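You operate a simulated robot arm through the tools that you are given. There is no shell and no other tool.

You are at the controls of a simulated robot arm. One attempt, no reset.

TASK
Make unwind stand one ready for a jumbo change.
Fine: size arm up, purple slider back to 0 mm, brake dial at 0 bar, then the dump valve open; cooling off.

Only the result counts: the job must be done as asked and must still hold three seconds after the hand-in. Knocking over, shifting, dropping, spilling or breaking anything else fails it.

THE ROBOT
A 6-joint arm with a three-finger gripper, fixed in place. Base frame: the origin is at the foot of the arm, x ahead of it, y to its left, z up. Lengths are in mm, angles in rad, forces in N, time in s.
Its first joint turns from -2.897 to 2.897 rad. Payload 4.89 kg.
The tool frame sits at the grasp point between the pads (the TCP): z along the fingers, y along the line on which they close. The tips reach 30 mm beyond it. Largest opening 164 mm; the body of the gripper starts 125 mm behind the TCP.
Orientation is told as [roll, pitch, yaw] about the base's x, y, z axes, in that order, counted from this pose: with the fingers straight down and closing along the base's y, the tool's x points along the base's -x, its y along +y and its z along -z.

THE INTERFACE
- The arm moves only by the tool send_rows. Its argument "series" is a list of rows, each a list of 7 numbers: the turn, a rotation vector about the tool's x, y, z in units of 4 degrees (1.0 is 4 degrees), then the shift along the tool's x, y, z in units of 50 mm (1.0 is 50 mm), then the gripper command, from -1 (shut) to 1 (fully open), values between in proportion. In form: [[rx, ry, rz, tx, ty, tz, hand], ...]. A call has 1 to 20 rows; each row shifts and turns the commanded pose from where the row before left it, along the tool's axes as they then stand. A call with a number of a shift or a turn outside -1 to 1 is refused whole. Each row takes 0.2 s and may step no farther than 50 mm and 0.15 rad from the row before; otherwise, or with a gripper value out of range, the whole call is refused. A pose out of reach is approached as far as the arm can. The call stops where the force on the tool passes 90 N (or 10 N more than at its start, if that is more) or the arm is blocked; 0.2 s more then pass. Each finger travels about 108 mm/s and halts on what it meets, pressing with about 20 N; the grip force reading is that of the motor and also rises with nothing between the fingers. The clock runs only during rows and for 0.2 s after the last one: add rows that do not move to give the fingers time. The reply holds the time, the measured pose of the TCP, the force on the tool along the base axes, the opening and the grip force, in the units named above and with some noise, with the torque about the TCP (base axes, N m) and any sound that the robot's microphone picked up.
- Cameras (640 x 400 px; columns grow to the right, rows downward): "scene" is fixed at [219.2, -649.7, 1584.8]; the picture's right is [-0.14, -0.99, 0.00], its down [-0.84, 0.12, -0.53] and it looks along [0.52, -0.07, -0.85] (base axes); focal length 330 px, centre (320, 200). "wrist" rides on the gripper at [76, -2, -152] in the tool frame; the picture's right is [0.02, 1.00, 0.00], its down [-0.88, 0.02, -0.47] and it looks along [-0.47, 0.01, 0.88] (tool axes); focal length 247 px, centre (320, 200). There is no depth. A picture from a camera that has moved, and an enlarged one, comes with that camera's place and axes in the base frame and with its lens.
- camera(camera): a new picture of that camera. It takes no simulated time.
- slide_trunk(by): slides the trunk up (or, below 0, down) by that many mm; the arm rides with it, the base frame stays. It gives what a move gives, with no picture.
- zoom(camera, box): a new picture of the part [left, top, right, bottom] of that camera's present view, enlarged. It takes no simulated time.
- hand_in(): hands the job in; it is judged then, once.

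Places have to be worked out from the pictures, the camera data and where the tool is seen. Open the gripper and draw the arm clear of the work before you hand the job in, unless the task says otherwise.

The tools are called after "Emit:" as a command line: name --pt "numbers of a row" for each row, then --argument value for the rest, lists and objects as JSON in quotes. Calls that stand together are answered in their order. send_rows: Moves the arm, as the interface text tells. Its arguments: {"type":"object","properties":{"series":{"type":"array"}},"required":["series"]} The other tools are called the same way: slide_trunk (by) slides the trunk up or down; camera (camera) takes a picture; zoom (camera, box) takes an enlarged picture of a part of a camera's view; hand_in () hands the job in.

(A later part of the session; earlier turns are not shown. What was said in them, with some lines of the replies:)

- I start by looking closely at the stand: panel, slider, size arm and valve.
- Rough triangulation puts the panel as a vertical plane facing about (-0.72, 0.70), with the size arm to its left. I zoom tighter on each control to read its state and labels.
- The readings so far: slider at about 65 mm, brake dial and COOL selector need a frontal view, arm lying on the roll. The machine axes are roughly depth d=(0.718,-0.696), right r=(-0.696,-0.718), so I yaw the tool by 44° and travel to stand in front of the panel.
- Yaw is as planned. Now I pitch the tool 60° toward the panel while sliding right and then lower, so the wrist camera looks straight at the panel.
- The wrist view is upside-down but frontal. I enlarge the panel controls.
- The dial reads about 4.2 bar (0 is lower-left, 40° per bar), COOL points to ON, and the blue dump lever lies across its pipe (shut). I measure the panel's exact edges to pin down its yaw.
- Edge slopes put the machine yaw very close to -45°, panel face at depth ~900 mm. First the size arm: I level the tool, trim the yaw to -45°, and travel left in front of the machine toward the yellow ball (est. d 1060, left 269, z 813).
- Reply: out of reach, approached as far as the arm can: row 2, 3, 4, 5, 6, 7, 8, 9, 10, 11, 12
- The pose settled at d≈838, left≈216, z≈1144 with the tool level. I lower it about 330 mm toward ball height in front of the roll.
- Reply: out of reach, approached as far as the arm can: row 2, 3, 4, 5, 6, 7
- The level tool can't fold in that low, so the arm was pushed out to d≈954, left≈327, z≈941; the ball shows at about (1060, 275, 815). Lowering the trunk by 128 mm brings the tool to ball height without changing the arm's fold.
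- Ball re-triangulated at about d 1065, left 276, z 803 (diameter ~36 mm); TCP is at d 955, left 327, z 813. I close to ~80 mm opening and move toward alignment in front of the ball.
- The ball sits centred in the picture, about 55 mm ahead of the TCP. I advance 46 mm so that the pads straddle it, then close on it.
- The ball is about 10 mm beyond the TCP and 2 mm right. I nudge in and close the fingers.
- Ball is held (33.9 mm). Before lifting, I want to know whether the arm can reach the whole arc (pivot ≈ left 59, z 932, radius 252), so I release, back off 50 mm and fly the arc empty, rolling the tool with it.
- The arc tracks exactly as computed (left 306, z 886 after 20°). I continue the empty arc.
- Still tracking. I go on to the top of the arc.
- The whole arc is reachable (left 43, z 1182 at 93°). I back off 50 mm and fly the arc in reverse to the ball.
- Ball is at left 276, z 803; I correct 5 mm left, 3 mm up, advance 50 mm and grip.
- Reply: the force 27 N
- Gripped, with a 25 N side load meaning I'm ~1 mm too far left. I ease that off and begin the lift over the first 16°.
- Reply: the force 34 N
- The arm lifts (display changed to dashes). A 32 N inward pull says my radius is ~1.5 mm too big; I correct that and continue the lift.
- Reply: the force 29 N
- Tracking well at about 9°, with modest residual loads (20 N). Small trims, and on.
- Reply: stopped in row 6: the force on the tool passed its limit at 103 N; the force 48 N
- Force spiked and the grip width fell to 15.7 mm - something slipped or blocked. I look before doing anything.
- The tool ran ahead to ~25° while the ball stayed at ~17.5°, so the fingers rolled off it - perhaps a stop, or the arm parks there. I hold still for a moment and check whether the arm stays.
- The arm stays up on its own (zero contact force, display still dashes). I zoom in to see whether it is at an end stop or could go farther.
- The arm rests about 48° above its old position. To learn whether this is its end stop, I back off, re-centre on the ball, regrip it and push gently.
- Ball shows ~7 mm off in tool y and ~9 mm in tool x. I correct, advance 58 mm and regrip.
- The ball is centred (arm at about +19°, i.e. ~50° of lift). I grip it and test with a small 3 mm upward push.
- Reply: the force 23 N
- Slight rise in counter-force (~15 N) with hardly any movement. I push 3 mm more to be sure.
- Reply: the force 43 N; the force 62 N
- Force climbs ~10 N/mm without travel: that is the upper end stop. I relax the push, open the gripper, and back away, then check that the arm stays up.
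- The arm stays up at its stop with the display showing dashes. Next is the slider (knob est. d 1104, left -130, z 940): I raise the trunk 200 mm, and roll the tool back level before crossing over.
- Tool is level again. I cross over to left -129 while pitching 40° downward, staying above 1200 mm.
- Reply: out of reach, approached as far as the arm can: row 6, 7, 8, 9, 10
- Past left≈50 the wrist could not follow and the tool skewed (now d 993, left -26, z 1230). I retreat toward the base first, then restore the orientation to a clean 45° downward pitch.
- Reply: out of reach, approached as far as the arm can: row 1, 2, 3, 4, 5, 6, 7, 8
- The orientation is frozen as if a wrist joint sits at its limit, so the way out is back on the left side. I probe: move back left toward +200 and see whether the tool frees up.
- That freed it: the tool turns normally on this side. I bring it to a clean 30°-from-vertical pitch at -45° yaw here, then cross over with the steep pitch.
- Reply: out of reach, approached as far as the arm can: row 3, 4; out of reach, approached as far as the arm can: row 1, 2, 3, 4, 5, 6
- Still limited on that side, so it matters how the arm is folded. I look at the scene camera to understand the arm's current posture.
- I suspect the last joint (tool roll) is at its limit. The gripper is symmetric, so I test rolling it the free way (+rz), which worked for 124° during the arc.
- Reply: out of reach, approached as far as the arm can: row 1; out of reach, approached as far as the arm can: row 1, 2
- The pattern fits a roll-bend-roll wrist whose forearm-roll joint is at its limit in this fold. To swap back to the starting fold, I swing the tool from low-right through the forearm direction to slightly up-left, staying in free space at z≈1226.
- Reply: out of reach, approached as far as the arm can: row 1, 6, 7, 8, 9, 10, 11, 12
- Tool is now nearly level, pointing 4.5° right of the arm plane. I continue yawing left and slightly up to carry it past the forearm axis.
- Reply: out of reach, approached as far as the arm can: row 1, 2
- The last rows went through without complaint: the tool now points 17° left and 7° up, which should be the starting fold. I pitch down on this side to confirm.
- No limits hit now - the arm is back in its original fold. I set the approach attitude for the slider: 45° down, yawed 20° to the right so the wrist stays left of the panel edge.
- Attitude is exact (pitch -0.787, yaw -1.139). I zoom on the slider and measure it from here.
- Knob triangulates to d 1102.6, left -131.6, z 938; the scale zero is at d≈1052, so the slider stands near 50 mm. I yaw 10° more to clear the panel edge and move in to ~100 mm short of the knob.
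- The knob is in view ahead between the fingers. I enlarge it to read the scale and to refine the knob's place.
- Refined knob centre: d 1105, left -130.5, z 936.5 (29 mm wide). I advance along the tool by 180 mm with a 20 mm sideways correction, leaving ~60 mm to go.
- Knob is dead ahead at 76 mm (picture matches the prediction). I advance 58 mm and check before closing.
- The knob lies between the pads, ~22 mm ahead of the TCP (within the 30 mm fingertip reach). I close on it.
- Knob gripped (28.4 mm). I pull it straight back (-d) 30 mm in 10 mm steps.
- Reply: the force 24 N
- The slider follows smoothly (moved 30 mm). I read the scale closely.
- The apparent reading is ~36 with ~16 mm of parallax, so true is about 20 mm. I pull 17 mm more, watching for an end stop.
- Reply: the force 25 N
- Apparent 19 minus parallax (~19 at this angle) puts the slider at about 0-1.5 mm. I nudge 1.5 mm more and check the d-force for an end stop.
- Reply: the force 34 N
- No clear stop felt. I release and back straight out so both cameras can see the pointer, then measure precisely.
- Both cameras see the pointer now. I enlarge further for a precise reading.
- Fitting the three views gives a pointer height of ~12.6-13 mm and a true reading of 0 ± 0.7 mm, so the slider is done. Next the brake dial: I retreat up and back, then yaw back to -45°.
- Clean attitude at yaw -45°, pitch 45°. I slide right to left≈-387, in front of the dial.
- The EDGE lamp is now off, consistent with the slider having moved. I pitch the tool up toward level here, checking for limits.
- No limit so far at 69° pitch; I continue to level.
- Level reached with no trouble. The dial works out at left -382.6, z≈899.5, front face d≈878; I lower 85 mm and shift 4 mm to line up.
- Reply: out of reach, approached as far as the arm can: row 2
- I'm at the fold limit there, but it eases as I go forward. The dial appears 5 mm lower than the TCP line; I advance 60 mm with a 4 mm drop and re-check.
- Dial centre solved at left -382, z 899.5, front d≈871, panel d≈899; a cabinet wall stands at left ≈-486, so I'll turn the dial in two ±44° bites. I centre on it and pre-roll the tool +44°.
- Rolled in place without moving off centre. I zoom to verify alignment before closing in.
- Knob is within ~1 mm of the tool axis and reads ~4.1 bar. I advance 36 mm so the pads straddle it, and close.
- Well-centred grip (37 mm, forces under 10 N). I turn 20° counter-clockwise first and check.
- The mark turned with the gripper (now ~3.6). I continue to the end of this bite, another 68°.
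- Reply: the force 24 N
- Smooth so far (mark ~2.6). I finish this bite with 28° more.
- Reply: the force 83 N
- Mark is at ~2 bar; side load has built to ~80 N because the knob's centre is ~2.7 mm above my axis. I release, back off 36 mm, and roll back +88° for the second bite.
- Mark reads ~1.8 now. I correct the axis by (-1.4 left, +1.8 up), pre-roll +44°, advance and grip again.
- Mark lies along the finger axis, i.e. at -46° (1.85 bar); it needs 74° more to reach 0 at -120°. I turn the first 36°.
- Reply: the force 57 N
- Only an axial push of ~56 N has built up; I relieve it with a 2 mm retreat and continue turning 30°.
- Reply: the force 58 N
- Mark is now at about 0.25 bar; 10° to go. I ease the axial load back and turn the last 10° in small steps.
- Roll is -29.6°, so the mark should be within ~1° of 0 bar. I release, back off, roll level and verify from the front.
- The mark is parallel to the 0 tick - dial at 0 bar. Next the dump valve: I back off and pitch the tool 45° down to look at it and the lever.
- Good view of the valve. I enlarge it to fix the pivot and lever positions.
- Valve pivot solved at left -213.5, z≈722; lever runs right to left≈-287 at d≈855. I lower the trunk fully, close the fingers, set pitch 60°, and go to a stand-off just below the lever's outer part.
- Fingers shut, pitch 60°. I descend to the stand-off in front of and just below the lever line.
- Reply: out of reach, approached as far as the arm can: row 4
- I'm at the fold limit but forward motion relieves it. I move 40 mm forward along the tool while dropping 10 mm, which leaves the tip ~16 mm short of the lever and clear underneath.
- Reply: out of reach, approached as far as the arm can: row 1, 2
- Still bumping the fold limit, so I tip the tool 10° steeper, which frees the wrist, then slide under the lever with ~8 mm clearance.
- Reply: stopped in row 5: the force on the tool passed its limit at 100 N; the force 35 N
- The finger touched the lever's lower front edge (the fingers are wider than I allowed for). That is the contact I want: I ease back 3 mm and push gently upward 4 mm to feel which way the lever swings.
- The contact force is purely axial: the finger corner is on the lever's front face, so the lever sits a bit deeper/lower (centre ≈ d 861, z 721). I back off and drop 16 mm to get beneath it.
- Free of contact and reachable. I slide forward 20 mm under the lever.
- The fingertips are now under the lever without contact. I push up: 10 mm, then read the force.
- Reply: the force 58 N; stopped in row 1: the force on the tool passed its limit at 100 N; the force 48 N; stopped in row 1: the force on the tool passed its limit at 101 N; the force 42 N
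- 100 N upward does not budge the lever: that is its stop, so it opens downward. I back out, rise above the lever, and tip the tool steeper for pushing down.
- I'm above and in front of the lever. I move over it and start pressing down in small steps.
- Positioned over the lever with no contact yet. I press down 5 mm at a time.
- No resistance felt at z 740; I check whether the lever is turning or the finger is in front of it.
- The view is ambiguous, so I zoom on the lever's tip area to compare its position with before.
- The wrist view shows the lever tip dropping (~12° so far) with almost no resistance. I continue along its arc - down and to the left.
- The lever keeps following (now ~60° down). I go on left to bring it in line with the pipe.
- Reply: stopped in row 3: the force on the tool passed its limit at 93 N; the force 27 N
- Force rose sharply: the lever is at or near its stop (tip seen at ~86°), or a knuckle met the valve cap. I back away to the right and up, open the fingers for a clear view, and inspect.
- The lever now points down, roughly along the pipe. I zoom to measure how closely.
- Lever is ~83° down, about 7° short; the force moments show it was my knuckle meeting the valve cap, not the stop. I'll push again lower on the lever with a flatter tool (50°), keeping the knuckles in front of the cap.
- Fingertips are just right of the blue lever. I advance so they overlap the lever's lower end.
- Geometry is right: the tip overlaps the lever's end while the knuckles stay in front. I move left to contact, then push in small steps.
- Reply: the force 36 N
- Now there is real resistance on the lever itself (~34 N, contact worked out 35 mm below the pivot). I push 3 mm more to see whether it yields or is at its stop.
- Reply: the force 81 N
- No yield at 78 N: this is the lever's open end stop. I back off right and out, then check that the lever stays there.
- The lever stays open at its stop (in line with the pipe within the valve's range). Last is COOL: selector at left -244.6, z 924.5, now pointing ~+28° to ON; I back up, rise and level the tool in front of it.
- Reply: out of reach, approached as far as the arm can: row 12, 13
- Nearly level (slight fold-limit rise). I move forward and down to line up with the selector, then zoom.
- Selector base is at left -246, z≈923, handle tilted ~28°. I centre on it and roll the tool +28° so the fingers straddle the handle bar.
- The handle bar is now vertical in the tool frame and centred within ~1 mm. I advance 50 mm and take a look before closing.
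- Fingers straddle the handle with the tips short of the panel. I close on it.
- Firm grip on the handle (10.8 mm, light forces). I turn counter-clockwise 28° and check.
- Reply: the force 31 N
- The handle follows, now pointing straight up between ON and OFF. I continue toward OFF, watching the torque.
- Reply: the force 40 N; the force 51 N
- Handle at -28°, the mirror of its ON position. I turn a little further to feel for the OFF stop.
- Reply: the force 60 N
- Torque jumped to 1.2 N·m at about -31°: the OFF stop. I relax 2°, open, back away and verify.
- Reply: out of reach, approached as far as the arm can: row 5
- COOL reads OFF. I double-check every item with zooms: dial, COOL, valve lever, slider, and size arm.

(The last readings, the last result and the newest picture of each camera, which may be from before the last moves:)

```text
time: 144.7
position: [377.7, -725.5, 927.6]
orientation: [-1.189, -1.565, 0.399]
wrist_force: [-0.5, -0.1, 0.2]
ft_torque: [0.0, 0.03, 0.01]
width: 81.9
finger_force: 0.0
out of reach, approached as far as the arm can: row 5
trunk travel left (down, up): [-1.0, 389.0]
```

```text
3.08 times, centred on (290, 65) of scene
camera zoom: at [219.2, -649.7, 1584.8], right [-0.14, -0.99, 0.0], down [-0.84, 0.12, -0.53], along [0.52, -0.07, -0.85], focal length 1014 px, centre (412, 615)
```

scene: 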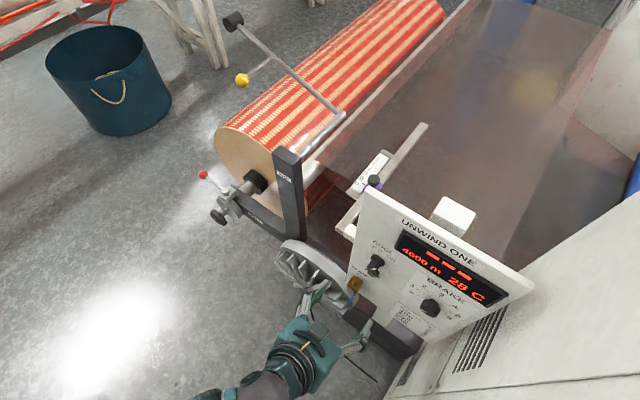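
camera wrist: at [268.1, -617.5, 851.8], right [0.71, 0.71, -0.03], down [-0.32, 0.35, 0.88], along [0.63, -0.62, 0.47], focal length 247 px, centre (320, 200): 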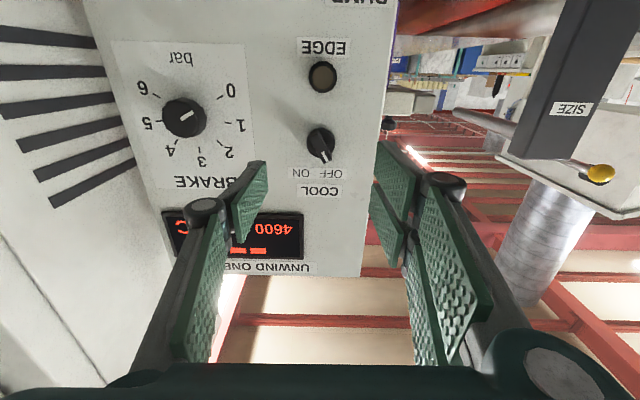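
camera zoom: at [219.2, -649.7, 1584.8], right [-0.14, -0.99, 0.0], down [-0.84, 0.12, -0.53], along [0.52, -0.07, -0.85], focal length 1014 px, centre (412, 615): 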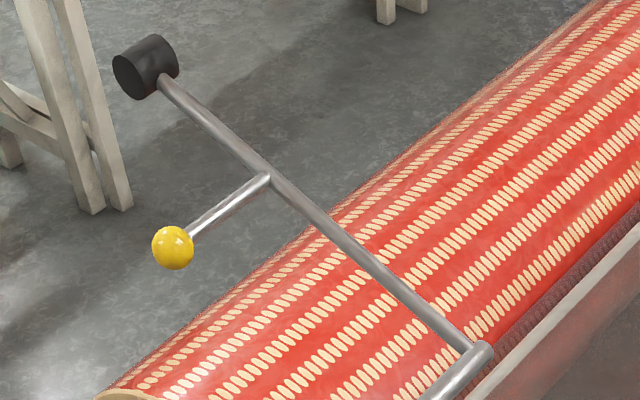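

Arm, slider, COOL look right; the valve lever sits at its open stop. I examine the dial mark more closely against the 0 tick.

Emit:
zoom --camera "wrist" --box '[130, 60, 250, 160]'

Emit:
zoom --camera "scene" --box '[395, 275, 465, 330]'

```text
4.00 times, centred on (190, 110) of wrist
camera zoom: at [268.1, -617.5, 851.8], right [0.71, 0.71, -0.03], down [-0.32, 0.35, 0.88], along [0.63, -0.62, 0.47], focal length 988 px, centre (840, 560)
```

zoom: 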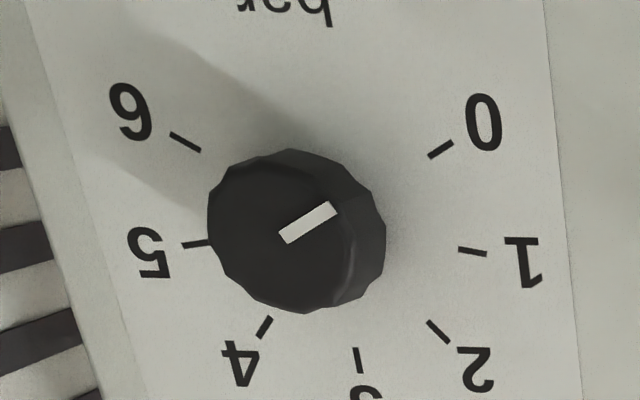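

```text
7.27 times, centred on (430, 302) of scene
camera zoom: at [219.2, -649.7, 1584.8], right [-0.14, -0.99, 0.0], down [-0.84, 0.12, -0.53], along [0.52, -0.07, -0.85], focal length 2396 px, centre (-480, -546)
```

zoom: 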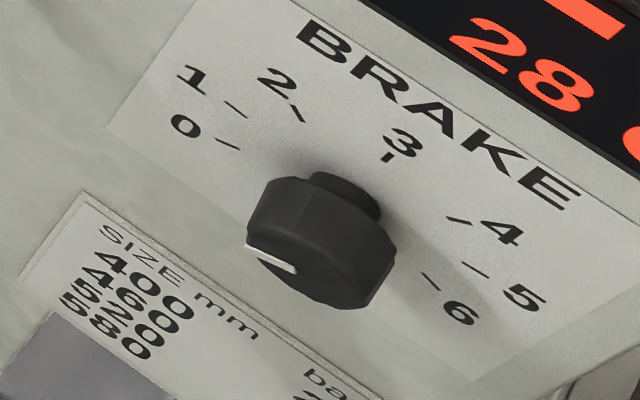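

The dial mark is exactly parallel to the 0 tick in both cameras. All five items are set; I now open the gripper and draw the arm back and up, clear of the machine.

Emit:
send_rows --pt "0 1 0 0 0 0 0.5" --pt "0 1 0 0 0 0 0.5" --pt "0 1 0 0 0 0 0.5" --pt "0 1 0 0 0 -0.3 1" --pt "0 1 0 0 0 -0.3 1" --pt "0 1 0 0 0 -0.4 1" --pt "0 1 0 0 0 -0.4 1" --pt "0 1 0 0 0 -0.5 1" --pt "0 1 0 0 0 -0.5 1" --pt "0 1 0 0 0 -0.5 1" --pt "0 1 0 0 0 -0.5 1"

Emit:
camera --camera "scene"

Emit:
camera --camera "wrist"

```text
time: 147.1
position: [275.8, -625.0, 1007.7]
orientation: [-0.009, -0.802, -0.783]
wrist_force: [0.8, 0.1, -0.7]
ft_torque: [-0.03, 0.04, -0.01]
width: 164.3
finger_force: 0.0
trunk travel left (down, up): [-1.0, 389.0]
```

```text
taken
```

scene: 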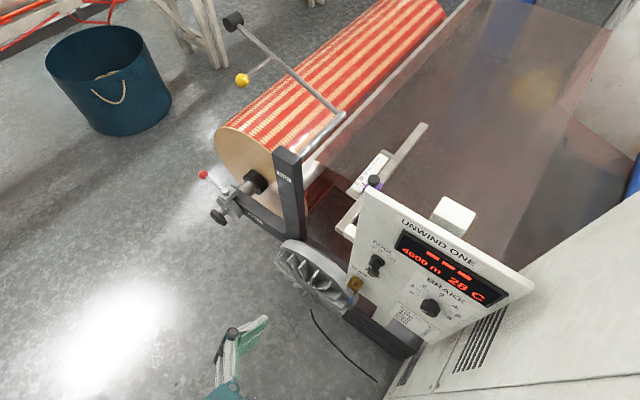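

```text
taken
camera wrist: at [158.9, -510.4, 1057.4], right [0.7, 0.72, -0.02], down [0.21, -0.18, 0.96], along [0.69, -0.68, -0.27], focal length 247 px, centre (320, 200)
```

wrist: 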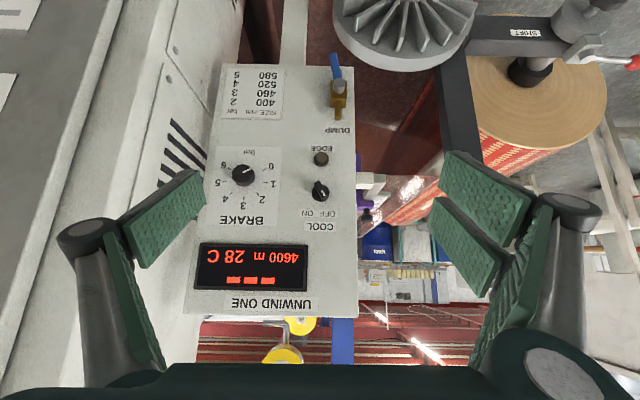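

The arm is clear and the gripper open. One last frontal check of the controls before handing in.

Emit:
zoom --camera "wrist" --box '[280, 30, 380, 210]'

Emit:
zoom --camera "wrist" --box '[205, 140, 345, 230]'

```text
2.22 times, centred on (330, 120) of wrist
camera zoom: at [158.9, -510.4, 1057.4], right [0.7, 0.72, -0.02], down [0.21, -0.18, 0.96], along [0.69, -0.68, -0.27], focal length 549 px, centre (298, 378)
```

zoom: 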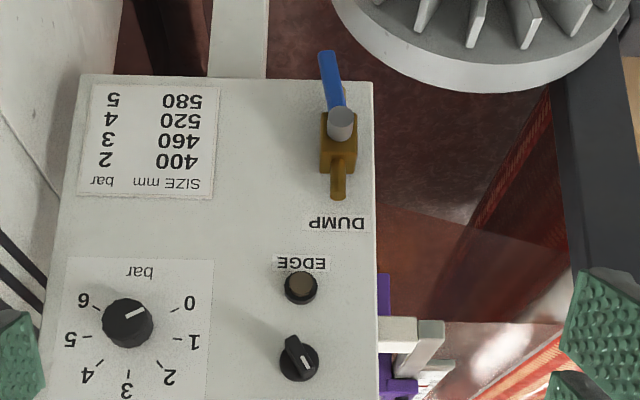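

```text
4.44 times, centred on (275, 185) of wrist
camera zoom: at [158.9, -510.4, 1057.4], right [0.7, 0.72, -0.02], down [0.21, -0.18, 0.96], along [0.69, -0.68, -0.27], focal length 1098 px, centre (520, 267)
```

zoom: 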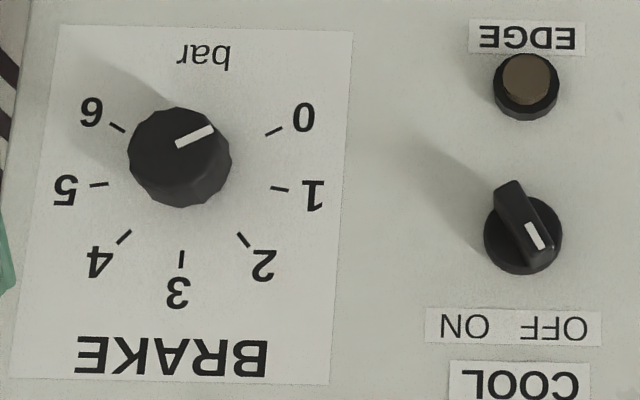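

All five controls read as asked: the size arm is up at its stop, the slider is at 0 mm and the brake dial is at 0 bar. The dump valve is at its open stop and COOL is on OFF. The gripper is open and clear of the machine, so I hand in.

Emit:
hand_in

```text
The job is handed in.
```

Unwind stand one is set for the jumbo change, in the order you gave. The job is handed in; I haven't seen how it was judged.

- **Size arm:** up against its end stop. It stayed there on its own after I let go, and the display shows dashes instead of 520 mm.
- **Purple slider:** moved back from about 50 mm to 0 mm. I read it from three camera views, good to within roughly 1 mm.
- **Brake dial:** turned from about 4 bar to 0, with its mark parallel to the 0 tick.
- **Dump valve:** opened after the brake dial was at 0. The lever opens downward and is hard against its stop. It sits about 8° short of lining up with the pipe and did not move further under a push of about 78 N.
- **Cooling:** selector turned to the OFF stop, done last.

The EDGE lamp was out after I moved the slider back. I also pushed the dump lever the wrong way first, with about 100 N against its closed stop, and it did not move. While opening it, a finger knuckle also bumped the valve cap with about 93 N. I saw no damage or shift in the later pictures. The gripper is open and the arm is drawn clear of the machine.
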